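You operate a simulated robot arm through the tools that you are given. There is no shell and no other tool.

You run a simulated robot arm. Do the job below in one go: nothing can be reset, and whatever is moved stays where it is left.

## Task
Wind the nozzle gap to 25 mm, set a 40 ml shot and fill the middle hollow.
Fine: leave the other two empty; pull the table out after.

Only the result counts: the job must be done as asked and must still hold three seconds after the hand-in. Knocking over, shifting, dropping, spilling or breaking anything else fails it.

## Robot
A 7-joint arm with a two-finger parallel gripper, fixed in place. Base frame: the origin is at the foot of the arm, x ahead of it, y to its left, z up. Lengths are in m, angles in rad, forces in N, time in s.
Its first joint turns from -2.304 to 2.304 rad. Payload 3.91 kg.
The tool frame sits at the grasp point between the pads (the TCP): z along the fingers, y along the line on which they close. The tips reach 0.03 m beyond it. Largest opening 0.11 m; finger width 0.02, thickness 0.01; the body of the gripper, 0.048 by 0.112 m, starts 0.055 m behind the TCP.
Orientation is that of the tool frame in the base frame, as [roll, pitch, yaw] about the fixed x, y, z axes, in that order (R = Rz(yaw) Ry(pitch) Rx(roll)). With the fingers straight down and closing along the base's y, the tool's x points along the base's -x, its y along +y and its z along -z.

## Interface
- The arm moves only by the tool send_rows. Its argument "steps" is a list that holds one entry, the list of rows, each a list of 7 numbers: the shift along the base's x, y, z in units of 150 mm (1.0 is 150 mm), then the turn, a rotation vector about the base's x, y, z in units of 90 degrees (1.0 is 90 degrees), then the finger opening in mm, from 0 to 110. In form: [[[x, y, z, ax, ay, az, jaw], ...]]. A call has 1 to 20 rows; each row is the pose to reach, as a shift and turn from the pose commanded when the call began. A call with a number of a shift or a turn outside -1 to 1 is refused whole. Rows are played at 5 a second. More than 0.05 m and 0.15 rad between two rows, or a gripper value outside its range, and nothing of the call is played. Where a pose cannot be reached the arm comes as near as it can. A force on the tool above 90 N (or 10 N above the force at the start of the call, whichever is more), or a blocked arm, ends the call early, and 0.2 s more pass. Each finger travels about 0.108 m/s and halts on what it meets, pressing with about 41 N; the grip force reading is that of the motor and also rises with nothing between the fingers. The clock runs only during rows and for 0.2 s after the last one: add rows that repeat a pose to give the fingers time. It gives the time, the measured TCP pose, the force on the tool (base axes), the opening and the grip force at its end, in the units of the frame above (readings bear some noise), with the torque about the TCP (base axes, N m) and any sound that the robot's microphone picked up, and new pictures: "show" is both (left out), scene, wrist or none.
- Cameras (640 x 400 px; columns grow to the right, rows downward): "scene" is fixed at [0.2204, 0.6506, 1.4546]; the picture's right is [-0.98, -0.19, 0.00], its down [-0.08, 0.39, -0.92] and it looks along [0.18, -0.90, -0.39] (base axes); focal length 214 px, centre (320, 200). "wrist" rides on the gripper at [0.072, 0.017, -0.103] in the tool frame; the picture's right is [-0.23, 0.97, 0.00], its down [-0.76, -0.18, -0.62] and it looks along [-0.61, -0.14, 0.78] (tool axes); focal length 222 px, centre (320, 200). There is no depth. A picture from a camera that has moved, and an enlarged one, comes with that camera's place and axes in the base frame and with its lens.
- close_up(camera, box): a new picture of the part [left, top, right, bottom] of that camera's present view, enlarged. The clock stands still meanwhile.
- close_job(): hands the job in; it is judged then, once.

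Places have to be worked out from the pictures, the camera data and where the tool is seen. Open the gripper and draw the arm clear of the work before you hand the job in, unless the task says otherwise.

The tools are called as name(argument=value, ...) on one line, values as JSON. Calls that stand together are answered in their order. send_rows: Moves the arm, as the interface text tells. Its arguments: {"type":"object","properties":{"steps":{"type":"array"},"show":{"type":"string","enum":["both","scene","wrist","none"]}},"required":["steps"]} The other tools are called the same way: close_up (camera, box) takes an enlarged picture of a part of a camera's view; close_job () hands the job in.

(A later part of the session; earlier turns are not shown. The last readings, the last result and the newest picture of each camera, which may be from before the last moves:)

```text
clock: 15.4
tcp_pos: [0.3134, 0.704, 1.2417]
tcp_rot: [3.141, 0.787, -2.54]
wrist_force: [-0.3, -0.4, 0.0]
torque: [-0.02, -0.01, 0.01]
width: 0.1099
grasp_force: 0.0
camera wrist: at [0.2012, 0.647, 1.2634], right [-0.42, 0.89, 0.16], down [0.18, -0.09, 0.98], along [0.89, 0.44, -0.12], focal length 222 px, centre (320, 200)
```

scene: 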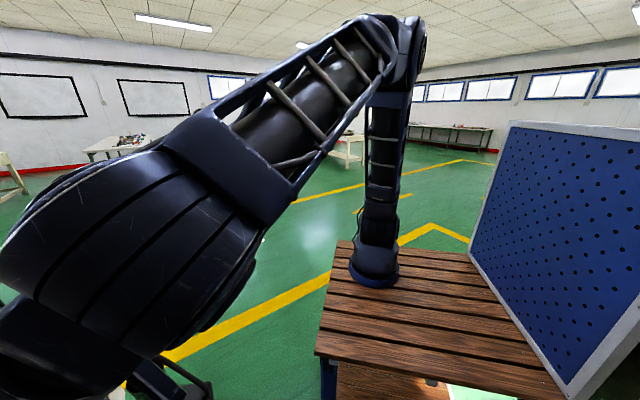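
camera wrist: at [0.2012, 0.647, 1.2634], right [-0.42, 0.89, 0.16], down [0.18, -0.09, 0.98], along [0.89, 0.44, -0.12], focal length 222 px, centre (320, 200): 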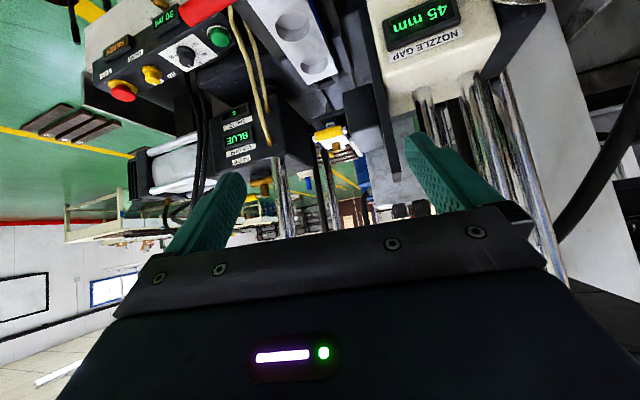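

Next step brings the camera right in front of the wheel.

send_rows(steps=[[[-0.18, 0.05, -0.03, 0, 0, 0.023, 110], [-0.36, 0.1, -0.06, 0, 0, 0.047, 110], [-0.55, 0.155, -0.09, 0, 0, 0.07, 110], [-0.73, 0.206, -0.12, 0, 0, 0.094, 110], [-0.91, 0.257, -0.15, 0, 0, 0.117, 110], [-0.91, 0.257, -0.15, 0, 0, 0.117, 110]]], show="wrist")

close_up(camera="wrist", box=[300, 0, 500, 125])

```text
clock: 16.8
tcp_pos: [0.1772, 0.742, 1.2193]
tcp_rot: [3.141, 0.787, -2.356]
wrist_force: [0.1, -0.6, 0.0]
torque: [0.02, -0.02, 0.0]
width: 0.1098
grasp_force: 0.1
camera wrist: at [0.0766, 0.6649, 1.2401], right [-0.58, 0.8, 0.16], down [0.19, -0.06, 0.98], along [0.79, 0.59, -0.12], focal length 222 px, centre (320, 200)
```

wrist: 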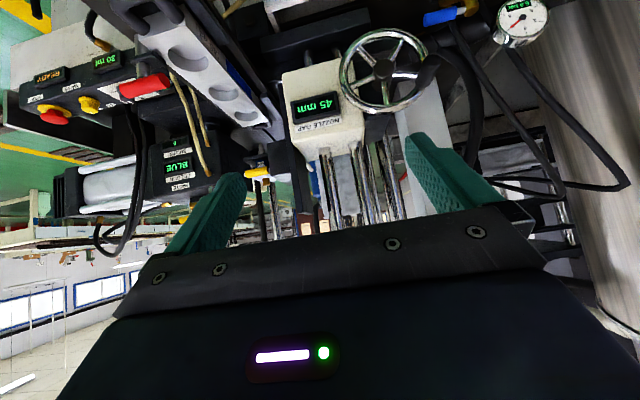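

```text
3.20 times, centred on (400, 62) of wrist
camera zoom: at [0.0766, 0.6649, 1.2401], right [-0.58, 0.8, 0.16], down [0.19, -0.06, 0.98], along [0.79, 0.59, -0.12], focal length 711 px, centre (64, 640)
```

zoom: 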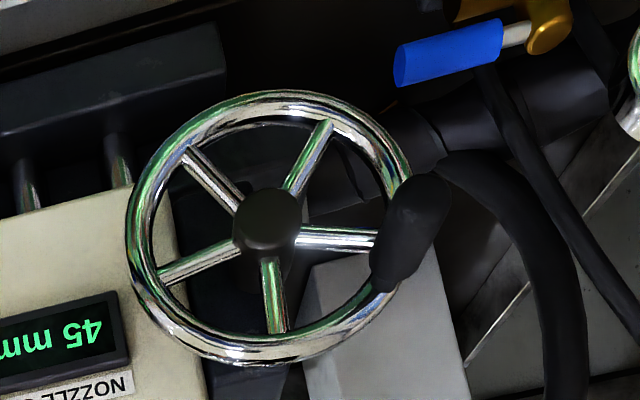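

Two views agree: wheel centre at (m .85, n .497, z 1.022), rim radius 61 mm, knob axis at (n .546, z 1.061), m .80–.85, pointing at the arm. I close the fingers to 50 mm and approach to a pre-grasp in front of the knob, with a 45° tilted tool.

send_rows(steps=[[[-0.03, 0.18, -0.08, 0, 0, 0, 90], [-0.06, 0.36, -0.16, 0, 0, 0, 70], [-0.1, 0.55, -0.25, 0, 0, 0, 50], [-0.13, 0.73, -0.33, 0, 0, 0, 50], [-0.13, 0.73, -0.33, 0, 0, 0, 50]]], show="wrist")

close_up(camera="wrist", box=[220, 0, 460, 150])

```text
clock: 18.0
tcp_pos: [0.1578, 0.8512, 1.1698]
tcp_rot: [3.14, 0.787, -2.356]
wrist_force: [-0.9, -0.3, 0.0]
torque: [-0.01, -0.01, 0.01]
width: 0.0502
grasp_force: 0.0
camera wrist: at [0.057, 0.7751, 1.191], right [-0.58, 0.8, 0.16], down [0.19, -0.06, 0.98], along [0.79, 0.59, -0.12], focal length 222 px, centre (320, 200)
```

wrist: 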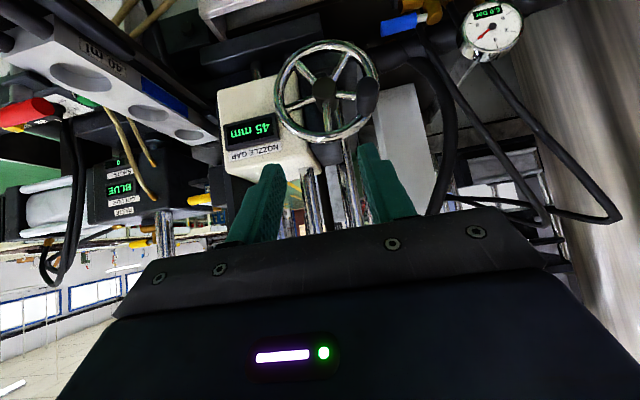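

```text
2.67 times, centred on (340, 75) of wrist
camera zoom: at [0.057, 0.7751, 1.191], right [-0.58, 0.8, 0.16], down [0.19, -0.06, 0.98], along [0.79, 0.59, -0.12], focal length 592 px, centre (267, 533)
```

zoom: 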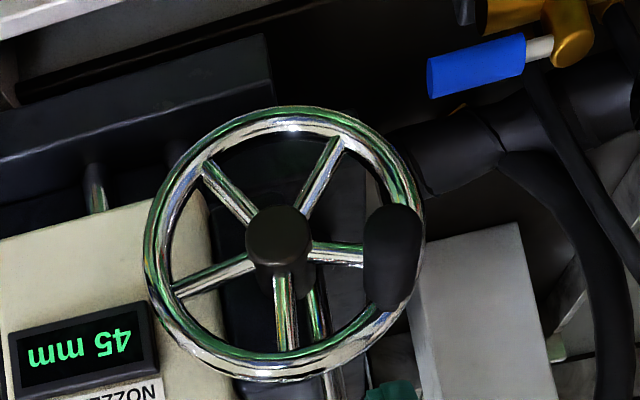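

Refined knob axis: n .543, z 1.064 (45° up-right of the hub). I align and advance along the tool axis so the open fingers straddle the knob.

send_rows(steps=[[[-0.018, 0.23, -0.19, 0, 0, 0, 50], [-0.036, 0.46, -0.375, 0, 0, 0, 50], [0.04, 0.537, -0.485, 0, 0, 0, 50], [0.118, 0.615, -0.595, 0, 0, 0, 50], [0.197, 0.693, -0.705, 0, 0, 0, 50], [0.197, 0.693, -0.705, 0, 0, 0, 50]]], show="wrist")

close_up(camera="wrist", box=[220, 60, 460, 260])

```text
clock: 19.4
tcp_pos: [0.186, 0.9562, 1.0649]
tcp_rot: [-3.142, 0.788, -2.355]
wrist_force: [0.4, 0.2, 0.1]
torque: [0.03, -0.03, -0.02]
width: 0.0501
grasp_force: 0.0
camera wrist: at [0.0866, 0.8791, 1.0859], right [-0.58, 0.8, 0.16], down [0.19, -0.06, 0.98], along [0.79, 0.59, -0.12], focal length 222 px, centre (320, 200)
```

wrist: 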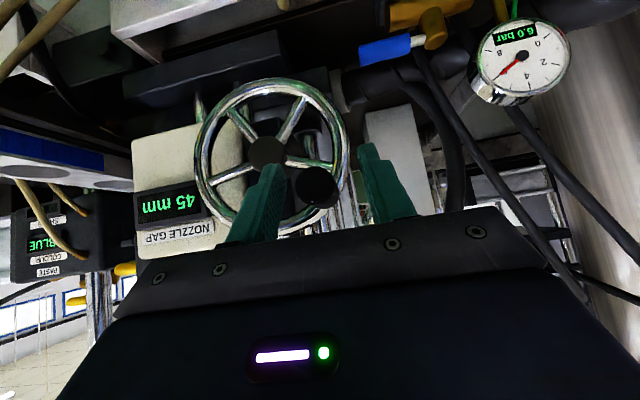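

```text
2.00 times, centred on (340, 160) of wrist
camera zoom: at [0.0866, 0.8791, 1.0859], right [-0.58, 0.8, 0.16], down [0.19, -0.06, 0.98], along [0.79, 0.59, -0.12], focal length 444 px, centre (280, 280)
```

zoom: 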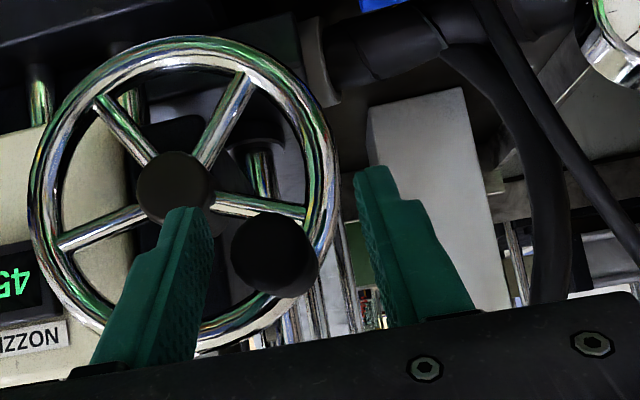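

The knob sits between the fingers and the 45 mm display stays visible. I close the gripper on the knob.

send_rows(steps=[[[0, 0, 0, 0, 0, 0, 35], [0, 0, 0, 0, 0, 0, 15], [0, 0, 0, 0, 0, 0, 15], [0, 0, 0, 0, 0, 0, 15]]], show="wrist")

close_up(camera="wrist", box=[120, 60, 440, 260])

```text
clock: 20.4
tcp_pos: [0.1863, 0.9548, 1.0648]
tcp_rot: [-3.141, 0.787, -2.358]
wrist_force: [2.7, -8.6, -8.3]
torque: [-0.06, -0.1, -0.06]
width: 0.0213
grasp_force: 44.7
camera wrist: at [0.087, 0.8788, 1.0853], right [-0.57, 0.8, 0.16], down [0.19, -0.06, 0.98], along [0.8, 0.59, -0.12], focal length 222 px, centre (320, 200)
```

wrist: 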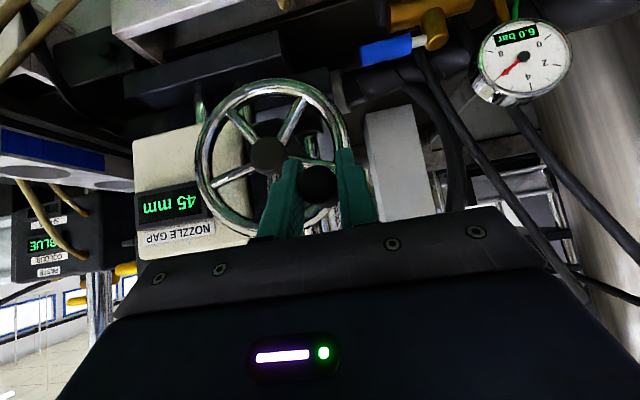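

```text
2.00 times, centred on (280, 160) of wrist
camera zoom: at [0.087, 0.8788, 1.0853], right [-0.57, 0.8, 0.16], down [0.19, -0.06, 0.98], along [0.8, 0.59, -0.12], focal length 444 px, centre (400, 280)
```

zoom: 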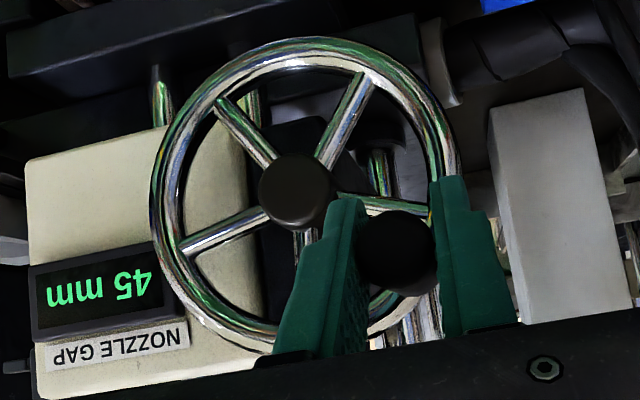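

Firm grip (width 21 mm, small side loads). I turn the wheel a test 40° clockwise (as seen from the arm) about its centre to learn direction and pitch.

send_rows(steps=[[[0.0379, -0.0379, 0.0473, 0, 0, 0, 15], [0.0811, -0.0811, 0.0845, 0, 0, 0, 15], [0.1281, -0.1281, 0.1106, 0, 0, 0, 15], [0.1776, -0.1776, 0.1247, 0, 0, 0, 15], [0.1776, -0.1776, 0.1247, 0, 0, 0, 15]]], show="wrist")

close_up(camera="wrist", box=[120, 60, 440, 260])

```text
clock: 21.6
tcp_pos: [0.2127, 0.9287, 1.0849]
tcp_rot: [3.137, 0.788, -2.357]
wrist_force: [-13.2, 14.6, 19.5]
torque: [0.57, 0.72, 0.11]
width: 0.0214
grasp_force: 45.4
camera wrist: at [0.1118, 0.8526, 1.106], right [-0.58, 0.8, 0.16], down [0.19, -0.06, 0.98], along [0.79, 0.6, -0.12], focal length 222 px, centre (320, 200)
```

wrist: 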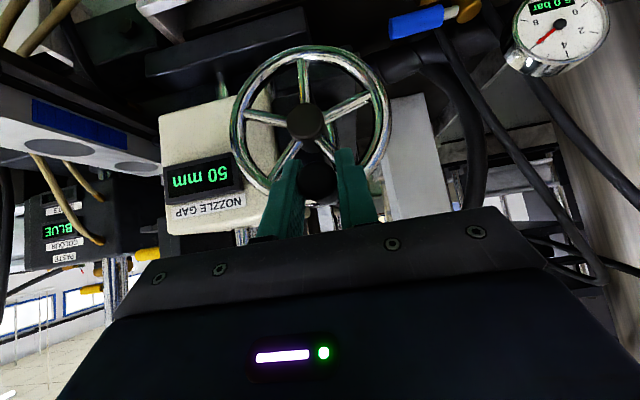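

```text
2.00 times, centred on (280, 160) of wrist
camera zoom: at [0.1118, 0.8526, 1.106], right [-0.58, 0.8, 0.16], down [0.19, -0.06, 0.98], along [0.79, 0.6, -0.12], focal length 444 px, centre (400, 280)
```

zoom: 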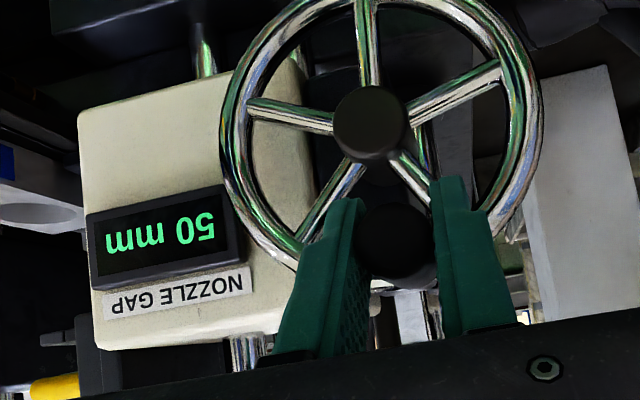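

40° clockwise raised the gap by 5 mm (45→50), so ~8°/mm; I need about 200° counter-clockwise from here. I turn about 102° first and check.

send_rows(steps=[[[-0.06, 0.06, -0.0194, 0, 0, 0, 15], [-0.1187, 0.1187, -0.0608, 0, 0, 0, 15], [-0.1694, 0.1694, -0.1199, 0, 0, 0, 15], [-0.2094, 0.2094, -0.1935, 0, 0, 0, 15], [-0.2366, 0.2366, -0.278, 0, 0, 0, 15], [-0.2497, 0.2497, -0.369, 0, 0, 0, 15], [-0.248, 0.248, -0.4618, 0, 0, 0, 15], [-0.2333, 0.2333, -0.5449, 0, 0, 0, 15], [-0.2333, 0.2333, -0.5449, 0, 0, 0, 15]]], show="wrist")

close_up(camera="wrist", box=[120, 60, 440, 260])

```text
clock: 23.6
tcp_pos: [0.174, 0.9659, 0.9986]
tcp_rot: [3.139, 0.788, -2.355]
wrist_force: [-11.1, 51.6, 1.1]
torque: [-0.19, -1.03, -0.29]
width: 0.0211
grasp_force: 45.0
camera wrist: at [0.0756, 0.8889, 1.0207], right [-0.58, 0.8, 0.16], down [0.19, -0.06, 0.98], along [0.79, 0.6, -0.12], focal length 222 px, centre (320, 200)
```

wrist: 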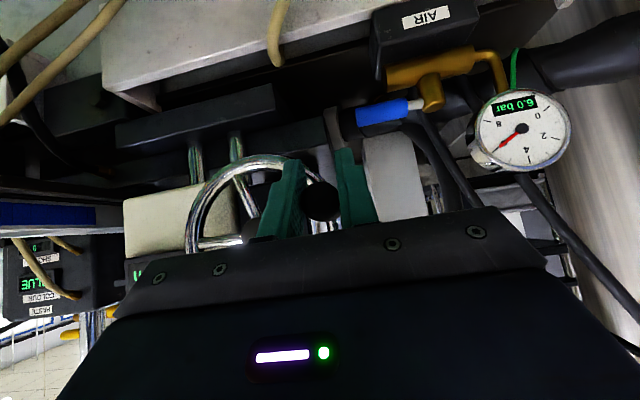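

```text
2.00 times, centred on (280, 160) of wrist
camera zoom: at [0.0756, 0.8889, 1.0207], right [-0.58, 0.8, 0.16], down [0.19, -0.06, 0.98], along [0.79, 0.6, -0.12], focal length 444 px, centre (400, 280)
```

zoom: 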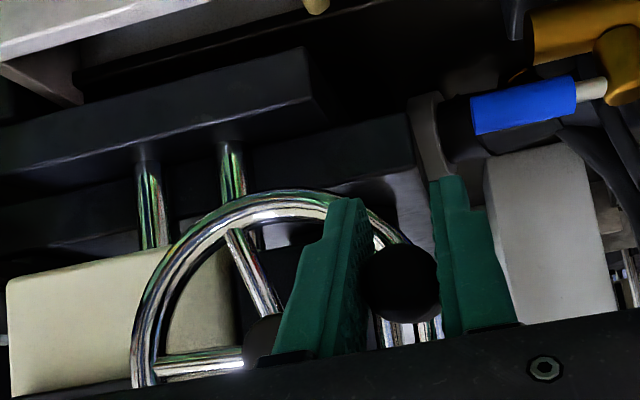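

The knob pulled ~45 N outward, so the true crank radius is slightly larger; fitting the three measured points gives centre ≈ (n .4945, z 1.0185), radius ≈ 67 mm. I continue with that circle for 27° and check forces.

send_rows(steps=[[[0.0132, -0.0132, -0.1165, 0, 0, 0, 15], [0.0594, -0.0594, -0.2033, 0, 0, 0, 15], [0.0594, -0.0594, -0.2033, 0, 0, 0, 15]]], show="wrist")

```text
clock: 24.4
tcp_pos: [0.1859, 0.9548, 0.9657]
tcp_rot: [-3.136, 0.782, -2.352]
wrist_force: [-16.1, 26.2, -35.3]
torque: [-0.01, -0.12, 0.11]
width: 0.0211
grasp_force: 45.5
camera wrist: at [0.0855, 0.8788, 0.9869], right [-0.57, 0.8, 0.16], down [0.2, -0.05, 0.98], along [0.79, 0.59, -0.13], focal length 222 px, centre (320, 200)
```

wrist: 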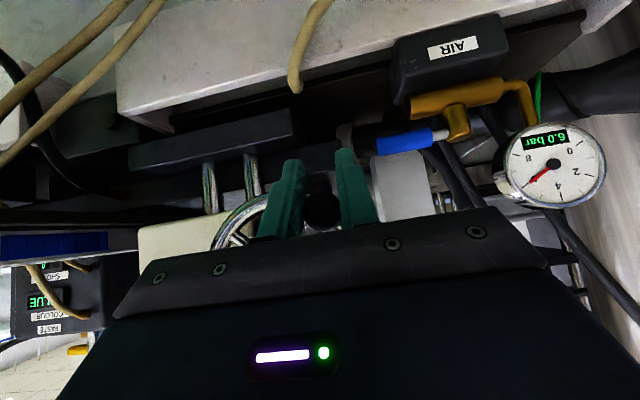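

Forces show ~45 N outward, and the picture shows the knob has slipped ~11 mm up between the pads (my last circle was too low; vision still fits centre (n .499, z 1.0228), R 62 mm). I open the fingers, back off along the tool axis and re-check the display.

send_rows(steps=[[[0, 0, 0, 0, 0, 0, 50], [0, 0, 0, 0, 0, 0, 50], [-0.1, -0.1, 0.141, 0, 0, 0, 50], [-0.2, -0.2, 0.283, 0, 0, 0, 50], [-0.3, -0.3, 0.424, 0, 0, 0, 50], [-0.35, -0.35, 0.7, 0, 0, 0, 50], [-0.35, -0.35, 0.95, 0, 0, 0, 50], [-0.35, -0.35, 0.95, 0, 0, 0, 50]]], show="wrist")

close_up(camera="wrist", box=[140, 0, 460, 200])

```text
clock: 26.2
tcp_pos: [0.1356, 0.9022, 1.1138]
tcp_rot: [-3.14, 0.787, -2.356]
wrist_force: [-0.2, -0.3, 1.0]
torque: [-0.02, 0.03, -0.01]
width: 0.05
grasp_force: 0.0
camera wrist: at [0.0349, 0.8263, 1.1348], right [-0.58, 0.8, 0.16], down [0.19, -0.06, 0.98], along [0.79, 0.59, -0.12], focal length 222 px, centre (320, 200)
```

wrist: 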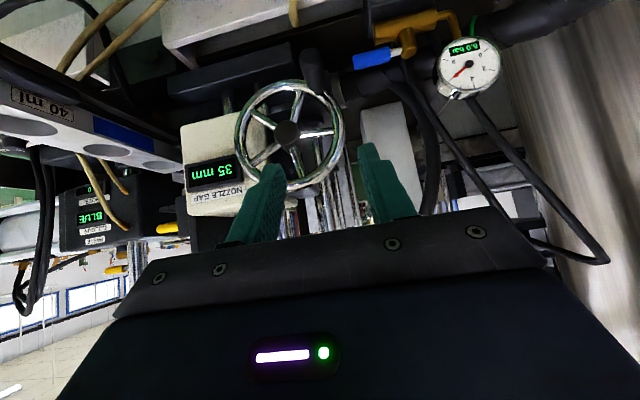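

```text
2.00 times, centred on (300, 100) of wrist
camera zoom: at [0.0349, 0.8263, 1.1348], right [-0.58, 0.8, 0.16], down [0.19, -0.06, 0.98], along [0.79, 0.59, -0.12], focal length 444 px, centre (360, 400)
```

zoom: 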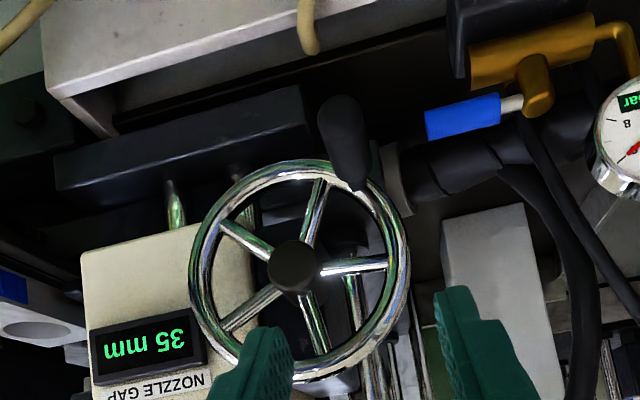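

Display now reads 35 mm with the knob at about −42°, so roughly 8.6–9°/mm; another ~88° is needed. I re-approach the knob at (n .546, z .982).

send_rows(steps=[[[0.04, 0.06, -0.27, 0, 0, 0, 50], [0.085, 0.1226, -0.549, 0, 0, 0, 50], [0.16, 0.2, -0.66, 0, 0, 0, 50], [0.24, 0.278, -0.77, 0, 0, 0, 50], [0.318, 0.356, -0.879, 0, 0, 0, 50], [0.318, 0.356, -0.879, 0, 0, 0, 50]]], show="wrist")

close_up(camera="wrist", box=[200, 100, 440, 250])

```text
clock: 27.6
tcp_pos: [0.1836, 0.9555, 0.9803]
tcp_rot: [3.141, 0.786, -2.356]
wrist_force: [0.5, 0.1, 0.4]
torque: [0.01, -0.01, 0.0]
width: 0.0501
grasp_force: 0.1
camera wrist: at [0.0824, 0.8796, 1.0024], right [-0.58, 0.8, 0.16], down [0.19, -0.06, 0.98], along [0.79, 0.59, -0.12], focal length 222 px, centre (320, 200)
```

wrist: 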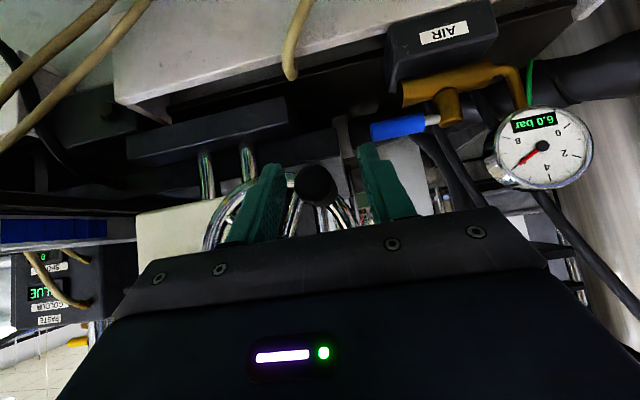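

```text
2.67 times, centred on (320, 175) of wrist
camera zoom: at [0.0824, 0.8796, 1.0024], right [-0.58, 0.8, 0.16], down [0.19, -0.06, 0.98], along [0.79, 0.59, -0.12], focal length 592 px, centre (320, 267)
```

zoom: 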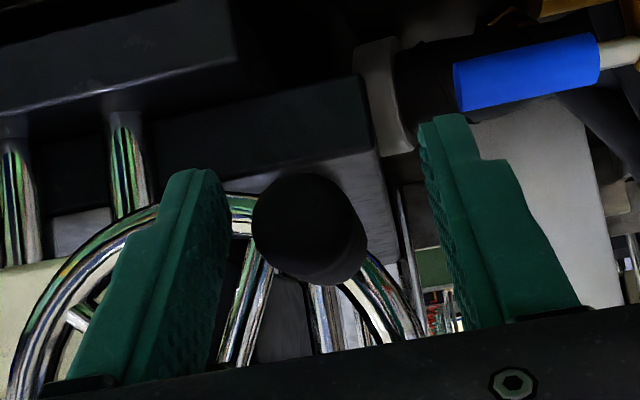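

The knob is 2.4 mm toward −n and 3.5 mm lower than the TCP; I shift by that and close the fingers.

send_rows(steps=[[[0.0113, -0.0113, -0.0233, 0, 0, 0, 50], [0.0113, -0.0113, -0.0233, 0, 0, 0, 30], [0.0113, -0.0113, -0.0233, 0, 0, 0, 15], [0.0113, -0.0113, -0.0233, 0, 0, 0, 15], [0.0113, -0.0113, -0.0233, 0, 0, 0, 15]]], show="wrist")

```text
clock: 28.8
tcp_pos: [0.1854, 0.9539, 0.9773]
tcp_rot: [-3.141, 0.787, -2.356]
wrist_force: [1.4, -1.3, -1.0]
torque: [0.07, 0.04, -0.02]
width: 0.0216
grasp_force: 45.4
camera wrist: at [0.0843, 0.8778, 0.9987], right [-0.57, 0.8, 0.16], down [0.19, -0.06, 0.98], along [0.79, 0.59, -0.12], focal length 222 px, centre (320, 200)
```

wrist: 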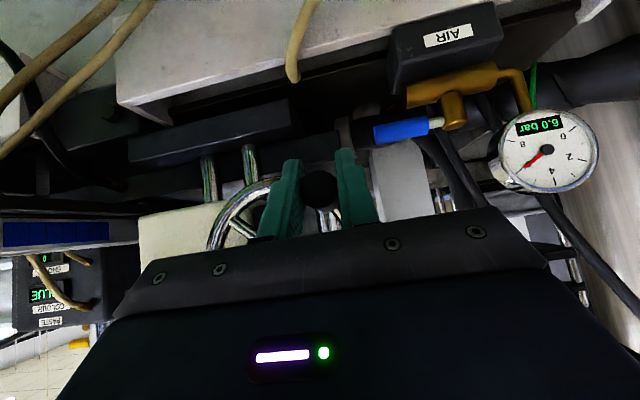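

Gripped with negligible side load (knob at n .543, z .977). Turning ~48° further along the vision-fitted circle.

send_rows(steps=[[[0.0503, -0.0503, -0.0511, 0, 0, 0, 15], [0.1052, -0.1052, -0.0897, 0, 0, 0, 15], [0.1646, -0.1646, -0.1115, 0, 0, 0, 15], [0.2258, -0.2258, -0.1152, 0, 0, 0, 15], [0.2258, -0.2258, -0.1152, 0, 0, 0, 15]]], show="wrist")

```text
clock: 30.0
tcp_pos: [0.2188, 0.9188, 0.9612]
tcp_rot: [3.141, 0.786, -2.358]
wrist_force: [2.5, -12.2, -4.3]
torque: [0.22, 0.42, -0.19]
width: 0.0216
grasp_force: 44.7
camera wrist: at [0.1194, 0.8434, 0.982], right [-0.57, 0.8, 0.16], down [0.19, -0.06, 0.98], along [0.8, 0.59, -0.12], focal length 222 px, centre (320, 200)
```

wrist: 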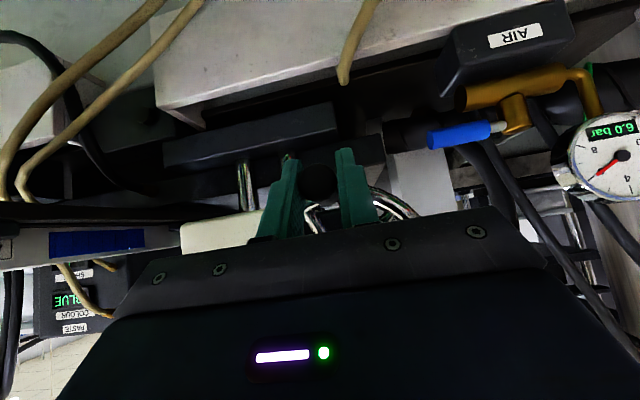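

Smooth with low forces. I turn on to about −128°, then will release and read the display.

send_rows(steps=[[[0.058, -0.058, 0.0133, 0, 0, 0, 15], [0.1129, -0.1129, 0.0428, 0, 0, 0, 15], [0.1626, -0.1626, 0.0871, 0, 0, 0, 15], [0.1626, -0.1626, 0.0871, 0, 0, 0, 15]]], show="wrist")

close_up(camera="wrist", box=[120, 140, 440, 340])

```text
clock: 31.0
tcp_pos: [0.2428, 0.8952, 0.9749]
tcp_rot: [3.14, 0.789, -2.358]
wrist_force: [-1.2, -0.2, -1.4]
torque: [-0.33, 0.29, -0.07]
width: 0.0213
grasp_force: 45.1
camera wrist: at [0.1427, 0.8194, 0.9957], right [-0.57, 0.8, 0.16], down [0.19, -0.06, 0.98], along [0.8, 0.59, -0.12], focal length 222 px, centre (320, 200)
```

wrist: 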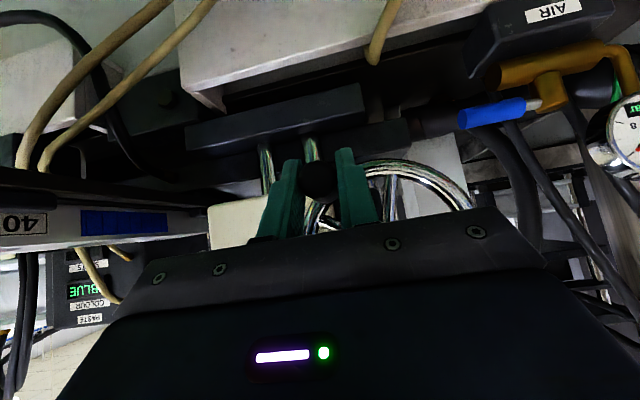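

```text
2.00 times, centred on (280, 240) of wrist
camera zoom: at [0.1427, 0.8194, 0.9957], right [-0.57, 0.8, 0.16], down [0.19, -0.06, 0.98], along [0.8, 0.59, -0.12], focal length 444 px, centre (400, 120)
```

zoom: 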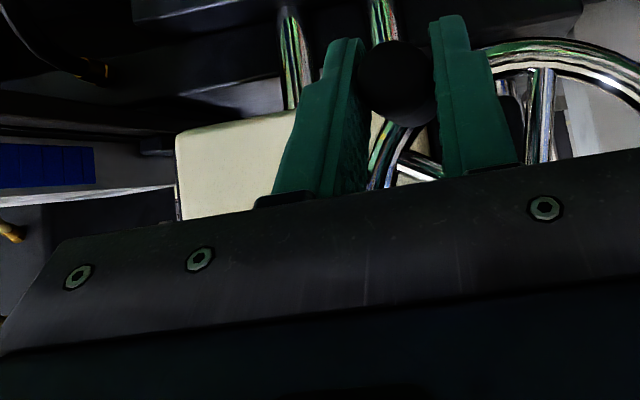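

Turned with no load. I open slightly, back off along the tool axis and lift to read the display.

send_rows(steps=[[[0, 0, 0, 0, 0, 0, 42], [0, 0, 0, 0, 0, 0, 42], [-0.118, -0.118, 0.167, 0, 0, 0, 42], [-0.236, -0.236, 0.333, 0, 0, 0, 42], [-0.3, -0.3, 0.6, 0, 0, 0, 42], [-0.3, -0.3, 0.85, 0, 0, 0, 42], [-0.3, -0.3, 0.85, 0, 0, 0, 42]]], show="wrist")

close_up(camera="wrist", box=[160, 0, 480, 200])

```text
clock: 32.6
tcp_pos: [0.1963, 0.8515, 1.1019]
tcp_rot: [3.141, 0.788, -2.356]
wrist_force: [0.1, 0.1, -0.8]
torque: [0.0, -0.03, 0.0]
width: 0.0423
grasp_force: 0.1
camera wrist: at [0.0964, 0.7744, 1.1227], right [-0.58, 0.8, 0.16], down [0.19, -0.06, 0.98], along [0.79, 0.59, -0.12], focal length 222 px, centre (320, 200)
```

wrist: 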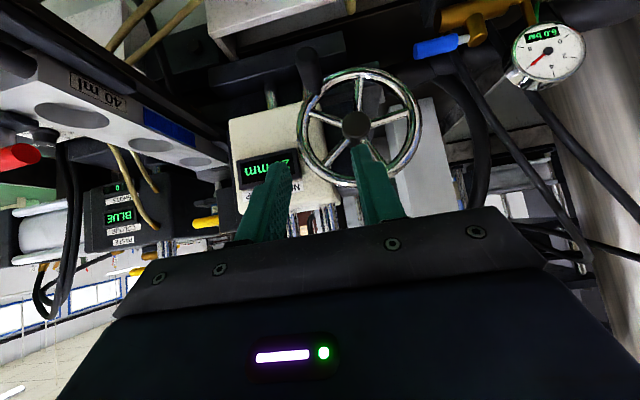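

```text
2.00 times, centred on (320, 100) of wrist
camera zoom: at [0.0964, 0.7744, 1.1227], right [-0.58, 0.8, 0.16], down [0.19, -0.06, 0.98], along [0.79, 0.59, -0.12], focal length 444 px, centre (320, 400)
```

zoom: 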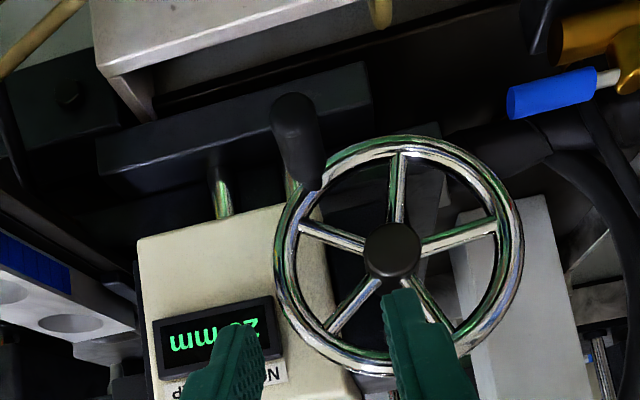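

The finger hides the digits; I shift up and sideways a little to read them.

send_rows(steps=[[[-0.15, 0.15, 0.1, 0, 0, 0, 42], [-0.25, 0.25, 0.2, 0, 0, 0, 42], [-0.25, 0.25, 0.2, 0, 0, 0, 42]]], show="wrist")

close_up(camera="wrist", box=[160, 20, 400, 180])

```text
clock: 33.4
tcp_pos: [0.1591, 0.8891, 1.1313]
tcp_rot: [3.142, 0.786, -2.356]
wrist_force: [-0.4, 0.0, -0.1]
torque: [-0.02, 0.01, 0.0]
width: 0.0423
grasp_force: 0.1
camera wrist: at [0.0592, 0.8123, 1.152], right [-0.58, 0.8, 0.16], down [0.19, -0.06, 0.98], along [0.79, 0.59, -0.12], focal length 222 px, centre (320, 200)
```

wrist: 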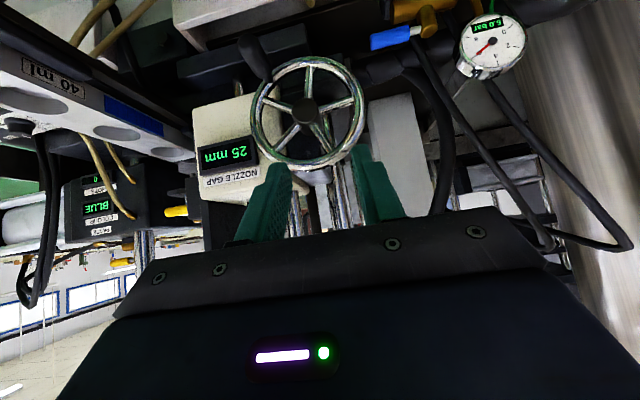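

```text
2.50 times, centred on (280, 100) of wrist
camera zoom: at [0.0592, 0.8123, 1.152], right [-0.58, 0.8, 0.16], down [0.19, -0.06, 0.98], along [0.79, 0.59, -0.12], focal length 555 px, centre (420, 450)
```

zoom: 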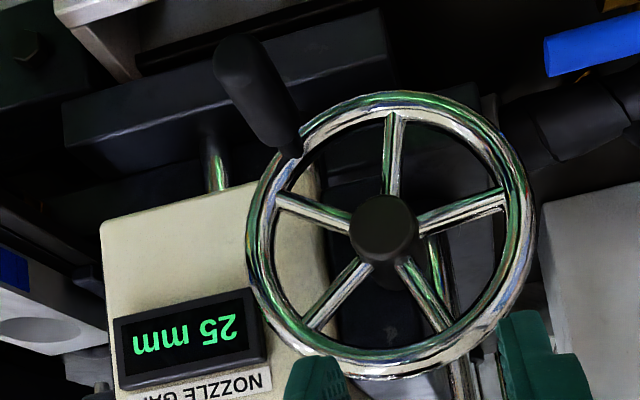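

Display reads 25 mm. To be sure the reading is fine-grained and well centred (all readings so far were multiples of 5), I'll re-grip the knob, nudge it ~9° and read again. First back to the pre-grasp.

send_rows(steps=[[[0.125, -0.125, -0.1, 0, 0, 0, 42], [0.25, -0.25, -0.2, 0, 0, 0, 42], [0.25, -0.25, -0.45, 0, 0, 0, 42], [0.314, -0.186, -0.717, 0, 0, 0, 42], [0.314, -0.186, -0.717, 0, 0, 0, 42]]], show="wrist")

```text
clock: 34.6
tcp_pos: [0.2069, 0.8608, 1.0242]
tcp_rot: [3.139, 0.788, -2.355]
wrist_force: [-0.5, -0.7, 0.0]
torque: [-0.01, 0.01, 0.01]
width: 0.0419
grasp_force: 0.1
camera wrist: at [0.1069, 0.7841, 1.0456], right [-0.58, 0.8, 0.16], down [0.19, -0.06, 0.98], along [0.79, 0.59, -0.12], focal length 222 px, centre (320, 200)
```

wrist: 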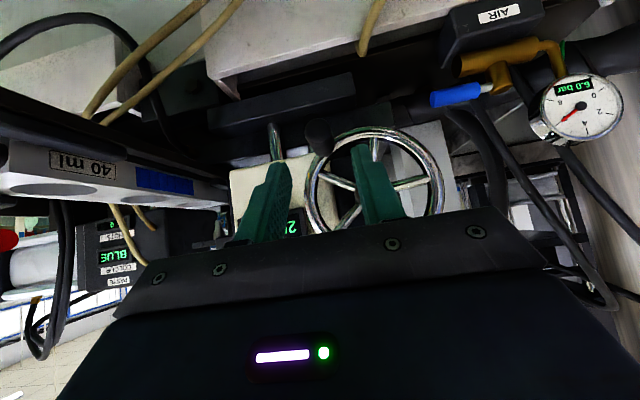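

Pre-grasp is right. In one sequence: advance, grip, nudge +9°, release, retreat and view the display.

send_rows(steps=[[[0.118, 0.118, -0.167, 0, 0, 0, 42], [0.236, 0.236, -0.333, 0, 0, 0, 42], [0.236, 0.236, -0.333, 0, 0, 0, 25], [0.236, 0.236, -0.333, 0, 0, 0, 15], [0.236, 0.236, -0.333, 0, 0, 0, 15], [0.2168, 0.2552, -0.3507, 0, 0, 0, 15], [0.1976, 0.2744, -0.3683, 0, 0, 0, 15], [0.1976, 0.2744, -0.3683, 0, 0, 0, 15], [0.1976, 0.2744, -0.3683, 0, 0, 0, 42], [0.1976, 0.2744, -0.3683, 0, 0, 0, 42], [0.08, 0.156, -0.2, 0, 0, 0, 42], [-0.038, 0.038, -0.035, 0, 0, 0, 42], [-0.15, 0.08, 0.2, 0, 0, 0, 42], [-0.25, 0.15, 0.45, 0, 0, 0, 42], [-0.314, 0.186, 0.717, 0, 0, 0, 42], [-0.314, 0.186, 0.717, 0, 0, 0, 42]]], show="wrist")

close_up(camera="wrist", box=[160, 20, 400, 180])

```text
clock: 38.0
tcp_pos: [0.1593, 0.8888, 1.1308]
tcp_rot: [-3.141, 0.787, -2.355]
wrist_force: [-0.5, 0.2, 0.5]
torque: [0.03, -0.01, 0.02]
width: 0.0421
grasp_force: 0.1
camera wrist: at [0.0598, 0.8116, 1.1519], right [-0.57, 0.8, 0.16], down [0.19, -0.06, 0.98], along [0.79, 0.59, -0.12], focal length 222 px, centre (320, 200)
```

wrist: 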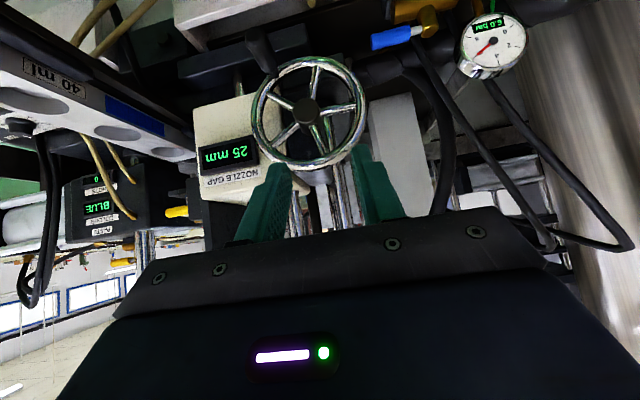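

```text
2.50 times, centred on (280, 100) of wrist
camera zoom: at [0.0598, 0.8116, 1.1519], right [-0.57, 0.8, 0.16], down [0.19, -0.06, 0.98], along [0.79, 0.59, -0.12], focal length 555 px, centre (420, 450)
```

zoom: 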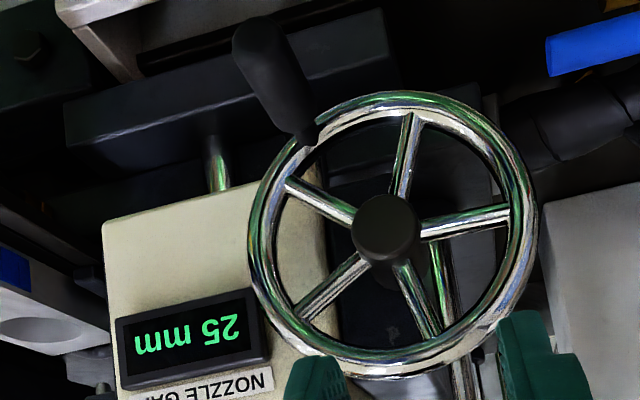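

A 9° turn left the display at 25, so the display steps in 5 mm notches; I should centre the wheel within the 25 notch. I nudge another +9° to see whether it flips to 30 (tells 45°/notch vs 40°/notch).

send_rows(steps=[[[0.125, -0.125, -0.1, 0, 0, 0, 42], [0.23, -0.23, -0.2, 0, 0, 0, 42], [0.23, -0.23, -0.45, 0, 0, 0, 42], [0.276, -0.148, -0.752, 0, 0, 0, 42], [0.276, -0.148, -0.752, 0, 0, 0, 42]]], show="none")

```text
clock: 39.2
tcp_pos: [0.2004, 0.8644, 1.019]
tcp_rot: [-3.141, 0.787, -2.356]
wrist_force: [-0.4, 0.0, 0.1]
torque: [-0.01, 0.01, 0.01]
width: 0.0422
grasp_force: 0.1
```

Now advance, grip, turn another +9° (to about −110°), release and view.

send_rows(steps=[[[0.118, 0.118, -0.167, 0, 0, 0, 42], [0.2356, 0.2364, -0.3333, 0, 0, 0, 42], [0.2356, 0.2364, -0.3333, 0, 0, 0, 25], [0.2356, 0.2364, -0.3333, 0, 0, 0, 15], [0.2356, 0.2364, -0.3333, 0, 0, 0, 15], [0.215, 0.257, -0.348, 0, 0, 0, 15], [0.1937, 0.2783, -0.3603, 0, 0, 0, 15], [0.1937, 0.2783, -0.3603, 0, 0, 0, 15], [0.1937, 0.2783, -0.3603, 0, 0, 0, 42], [0.1937, 0.2783, -0.3603, 0, 0, 0, 42], [0.0757, 0.1603, -0.193, 0, 0, 0, 42], [-0.042, 0.042, -0.027, 0, 0, 0, 42], [-0.12, 0.07, 0.2, 0, 0, 0, 42], [-0.2, 0.11, 0.47, 0, 0, 0, 42], [-0.276, 0.148, 0.752, 0, 0, 0, 42], [-0.276, 0.148, 0.752, 0, 0, 0, 42]]], show="wrist")

close_up(camera="wrist", box=[160, 20, 400, 180])

```text
clock: 42.6
tcp_pos: [0.1581, 0.8856, 1.1312]
tcp_rot: [3.141, 0.788, -2.357]
wrist_force: [0.0, 0.3, 0.3]
torque: [-0.02, 0.03, 0.02]
width: 0.0421
grasp_force: 0.0
camera wrist: at [0.0592, 0.81, 1.1523], right [-0.58, 0.8, 0.16], down [0.19, -0.06, 0.98], along [0.79, 0.59, -0.12], focal length 222 px, centre (320, 200)
```

wrist: 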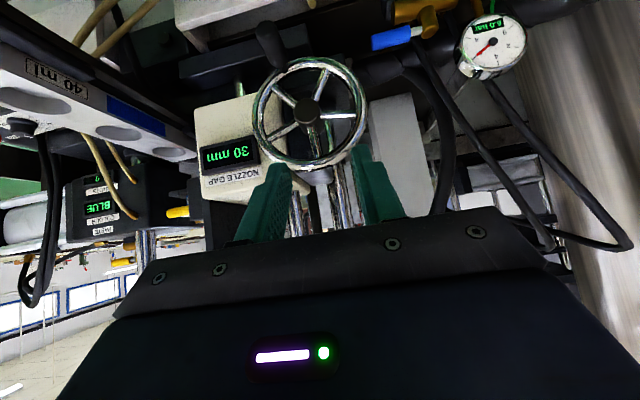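

```text
2.50 times, centred on (280, 100) of wrist
camera zoom: at [0.0592, 0.81, 1.1523], right [-0.58, 0.8, 0.16], down [0.19, -0.06, 0.98], along [0.79, 0.59, -0.12], focal length 555 px, centre (420, 450)
```

zoom: 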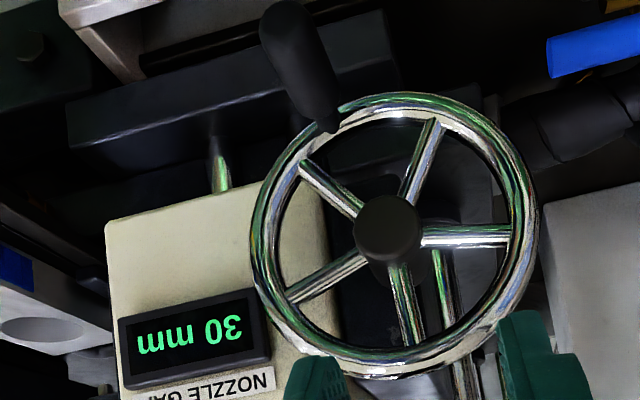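

It flipped to 30 between −119° and −110°, so notches are 45° wide (5 mm each) and exact 25 mm is 180° from the start, at about −136.5°. I go back to the knob and turn it there.

send_rows(steps=[[[0.1, -0.05, -0.12, 0, 0, 0, 42], [0.19, -0.15, -0.3, 0, 0, 0, 42], [0.2, -0.14, -0.5, 0, 0, 0, 42], [0.234, -0.106, -0.779, 0, 0, 0, 42], [0.234, -0.106, -0.779, 0, 0, 0, 42]]], show="none")

send_rows(steps=[[[0.118, 0.118, -0.167, 0, 0, 0, 42], [0.2357, 0.2363, -0.3333, 0, 0, 0, 42], [0.2357, 0.2363, -0.3333, 0, 0, 0, 25], [0.2357, 0.2363, -0.3333, 0, 0, 0, 15], [0.2357, 0.2363, -0.3333, 0, 0, 0, 15], [0.2776, 0.1944, -0.3063, 0, 0, 0, 15], [0.316, 0.156, -0.2704, 0, 0, 0, 15], [0.3499, 0.1221, -0.2264, 0, 0, 0, 15], [0.3499, 0.1221, -0.2264, 0, 0, 0, 15]]], show="wrist")

```text
clock: 43.8
tcp_pos: [0.1941, 0.8727, 1.0146]
tcp_rot: [3.14, 0.788, -2.357]
wrist_force: [-0.7, 0.5, 0.7]
torque: [0.02, 0.04, 0.01]
width: 0.0421
grasp_force: 0.0
```

```text
clock: 45.8
tcp_pos: [0.2475, 0.8906, 0.9802]
tcp_rot: [-3.14, 0.784, -2.358]
wrist_force: [-2.7, -0.2, -14.3]
torque: [-0.74, -0.16, 0.2]
width: 0.0214
grasp_force: 45.0
camera wrist: at [0.1471, 0.8143, 1.0008], right [-0.57, 0.8, 0.16], down [0.19, -0.06, 0.98], along [0.8, 0.59, -0.12], focal length 222 px, centre (320, 200)
```

wrist: 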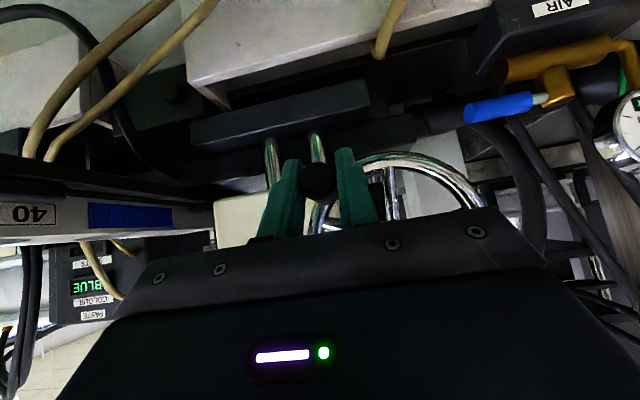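

The knob is at ≈ −136.4° as measured. Releasing, retreating and viewing the display.

send_rows(steps=[[[0, 0, 0, 0, 0, 0, 42], [0, 0, 0, 0, 0, 0, 42], [-0.118, -0.118, 0.167, 0, 0, 0, 42], [-0.236, -0.236, 0.334, 0, 0, 0, 42], [-0.35, -0.16, 0.56, 0, 0, 0, 42], [-0.47, -0.09, 0.78, 0, 0, 0, 42], [-0.584, -0.016, 0.99, 0, 0, 0, 42], [-0.584, -0.016, 0.99, 0, 0, 0, 42]]], show="wrist")

close_up(camera="wrist", box=[160, 20, 400, 180])

```text
clock: 47.6
tcp_pos: [0.1597, 0.887, 1.1282]
tcp_rot: [-3.141, 0.787, -2.357]
wrist_force: [-0.5, -0.7, -0.7]
torque: [-0.03, 0.02, 0.02]
width: 0.0423
grasp_force: 0.0
camera wrist: at [0.06, 0.8108, 1.15], right [-0.58, 0.8, 0.16], down [0.19, -0.06, 0.98], along [0.79, 0.59, -0.12], focal length 222 px, centre (320, 200)
```

wrist: 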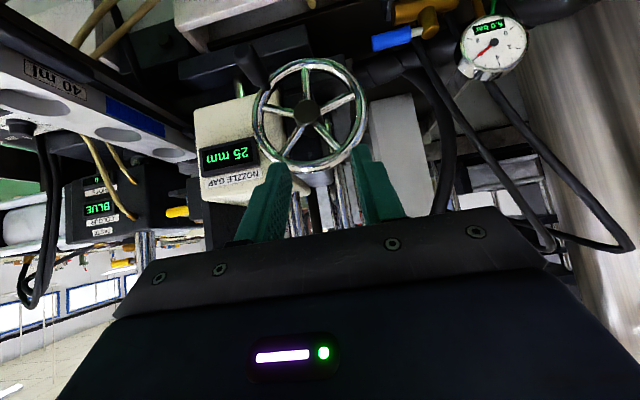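

```text
2.50 times, centred on (280, 100) of wrist
camera zoom: at [0.06, 0.8108, 1.15], right [-0.58, 0.8, 0.16], down [0.19, -0.06, 0.98], along [0.79, 0.59, -0.12], focal length 555 px, centre (420, 450)
```

zoom: 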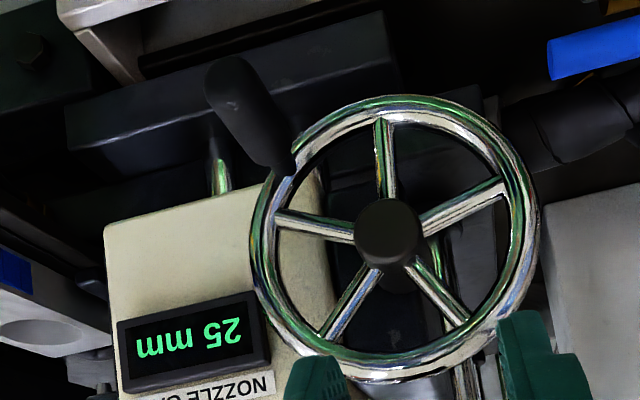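

25 mm is set and centred. Now to the dial: first straighten the tool to vertical while backing off from the wheel.

send_rows(steps=[[[0.04, -0.1, 0.06, -0.059, 0.059, 0, 60], [0.1, -0.23, 0.12, -0.118, 0.118, 0, 80], [0.17, -0.36, 0.18, -0.177, 0.177, 0, 80], [0.24, -0.49, 0.24, -0.236, 0.236, 0, 80], [0.31, -0.62, 0.3, -0.295, 0.295, 0, 80], [0.377, -0.754, 0.35, -0.354, 0.354, 0, 80], [0.377, -0.754, 0.35, -0.354, 0.354, 0, 80]]], show="wrist")

```text
clock: 49.2
tcp_pos: [0.2168, 0.7748, 1.1805]
tcp_rot: [-3.14, 0.001, -2.356]
wrist_force: [0.3, -0.3, 0.0]
torque: [-0.01, -0.01, 0.02]
width: 0.0797
grasp_force: 0.0
camera wrist: at [0.1532, 0.7355, 1.2848], right [-0.53, 0.85, 0.0], down [0.66, 0.41, 0.62], along [0.53, 0.33, -0.78], focal length 222 px, centre (320, 200)
```

wrist: 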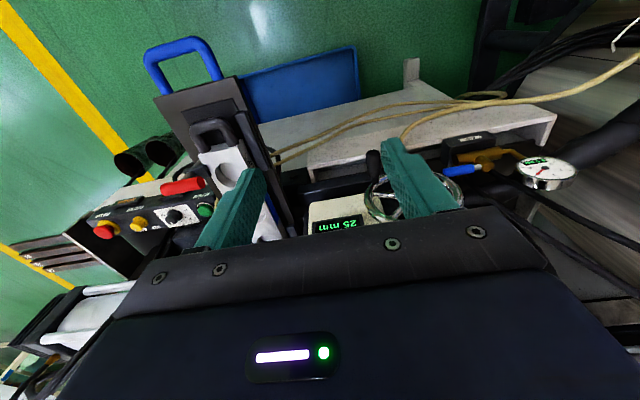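

25 mm is visible here too. I move across toward the panel at this safe height in three checked steps.

send_rows(steps=[[[0.19, -0.126, 0, 0, 0, 0, 80], [0.377, -0.252, 0, 0, 0, 0, 80], [0.566, -0.377, 0, 0, 0, 0, 80], [0.754, -0.503, 0, 0, 0, 0, 80], [0.754, -0.503, 0, 0, 0, 0, 80]]], show="none")

```text
clock: 50.4
tcp_pos: [0.3295, 0.7009, 1.1831]
tcp_rot: [3.141, -0.001, -2.355]
wrist_force: [0.8, 0.7, 0.3]
torque: [0.02, 0.0, -0.04]
width: 0.0799
grasp_force: 0.1
```

As commanded; next step.

send_rows(steps=[[[0.19, -0.126, 0, 0, 0, 0, 80], [0.377, -0.252, 0, 0, 0, 0, 80], [0.566, -0.377, 0, 0, 0, 0, 80], [0.754, -0.503, 0, 0, 0, 0, 80], [0.754, -0.503, 0, 0, 0, 0, 80]]], show="none")

```text
clock: 51.6
tcp_pos: [0.4428, 0.6237, 1.1816]
tcp_rot: [3.141, 0.002, -2.357]
wrist_force: [0.6, 0.4, -0.6]
torque: [0.01, -0.01, 0.06]
width: 0.0797
grasp_force: 0.0
```

Still on track; one more step with a picture of the panel.

send_rows(steps=[[[0.19, -0.126, 0, 0, 0, 0, 80], [0.377, -0.252, 0, 0, 0, 0, 80], [0.566, -0.377, 0, 0, 0, 0, 80], [0.754, -0.503, 0, 0, 0, 0, 80], [0.754, -0.503, 0, 0, 0, 0, 80]]], show="both")

close_up(camera="wrist", box=[200, 60, 440, 210])

```text
clock: 52.8
tcp_pos: [0.5561, 0.5477, 1.1801]
tcp_rot: [3.142, 0.002, -2.355]
wrist_force: [-0.3, -0.6, 0.3]
torque: [-0.02, -0.05, 0.02]
width: 0.08
grasp_force: 0.1
camera wrist: at [0.4931, 0.5087, 1.2837], right [-0.53, 0.85, 0.0], down [0.66, 0.41, 0.62], along [0.53, 0.33, -0.78], focal length 222 px, centre (320, 200)
```

scene: 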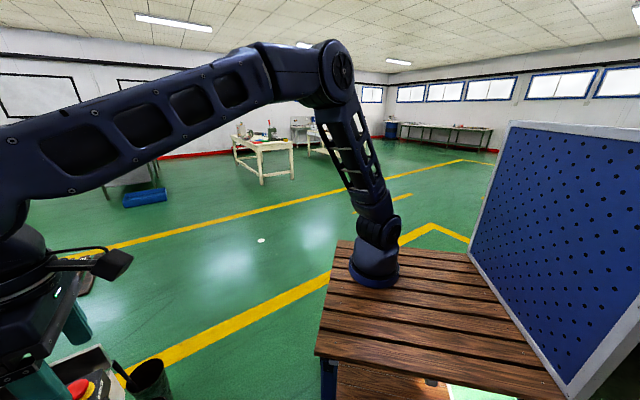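
wrist: 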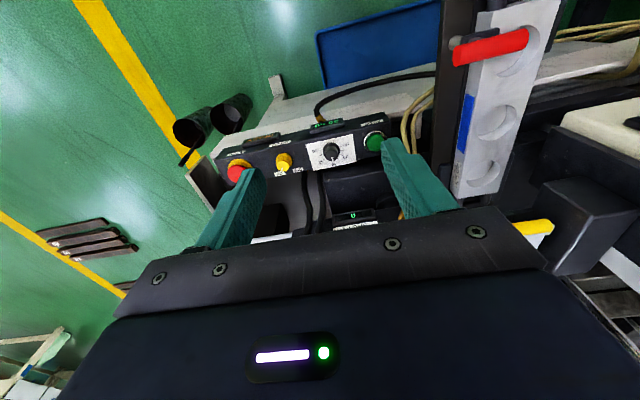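

```text
2.67 times, centred on (320, 135) of wrist
camera zoom: at [0.4931, 0.5087, 1.2837], right [-0.53, 0.85, 0.0], down [0.66, 0.41, 0.62], along [0.53, 0.33, -0.78], focal length 592 px, centre (320, 373)
```

zoom: 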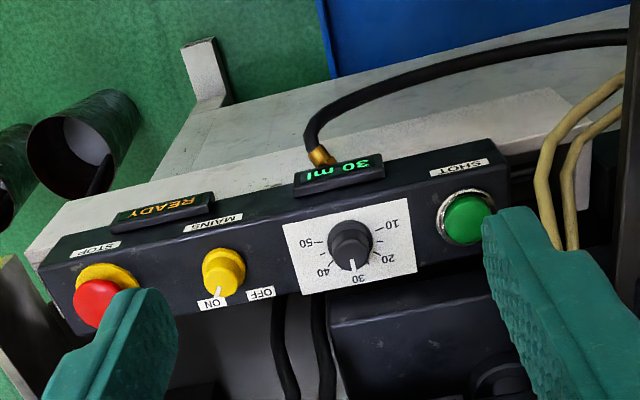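

Clear view of the panel: pointer at 30, MAINS on ON, READY lit. I zoom on the dial to measure knob size and centre.

close_up(camera="wrist", box=[295, 125, 375, 175])

close_up(camera="wrist", box=[355, 115, 435, 165])

close_up(camera="wrist", box=[430, 0, 590, 200])

```text
8.00 times, centred on (335, 150) of wrist
camera zoom: at [0.4931, 0.5087, 1.2837], right [-0.53, 0.85, 0.0], down [0.66, 0.41, 0.62], along [0.53, 0.33, -0.78], focal length 1777 px, centre (200, 600)
```

zoom: 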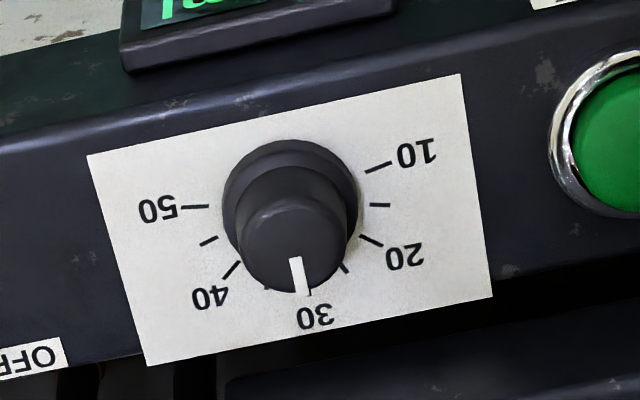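

```text
8.00 times, centred on (395, 140) of wrist
camera zoom: at [0.4931, 0.5087, 1.2837], right [-0.53, 0.85, 0.0], down [0.66, 0.41, 0.62], along [0.53, 0.33, -0.78], focal length 1777 px, centre (-280, 680)
```

zoom: 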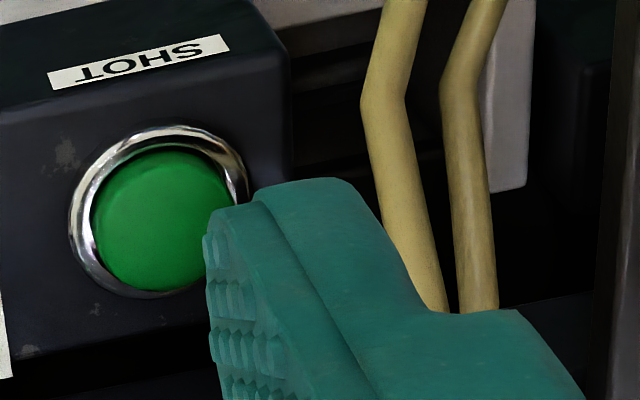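

```text
2.00 times, centred on (510, 100) of wrist
camera zoom: at [0.4931, 0.5087, 1.2837], right [-0.53, 0.85, 0.0], down [0.66, 0.41, 0.62], along [0.53, 0.33, -0.78], focal length 444 px, centre (-60, 400)
```

zoom: 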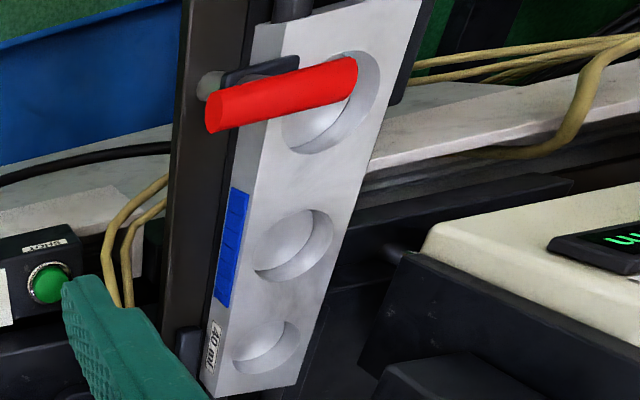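

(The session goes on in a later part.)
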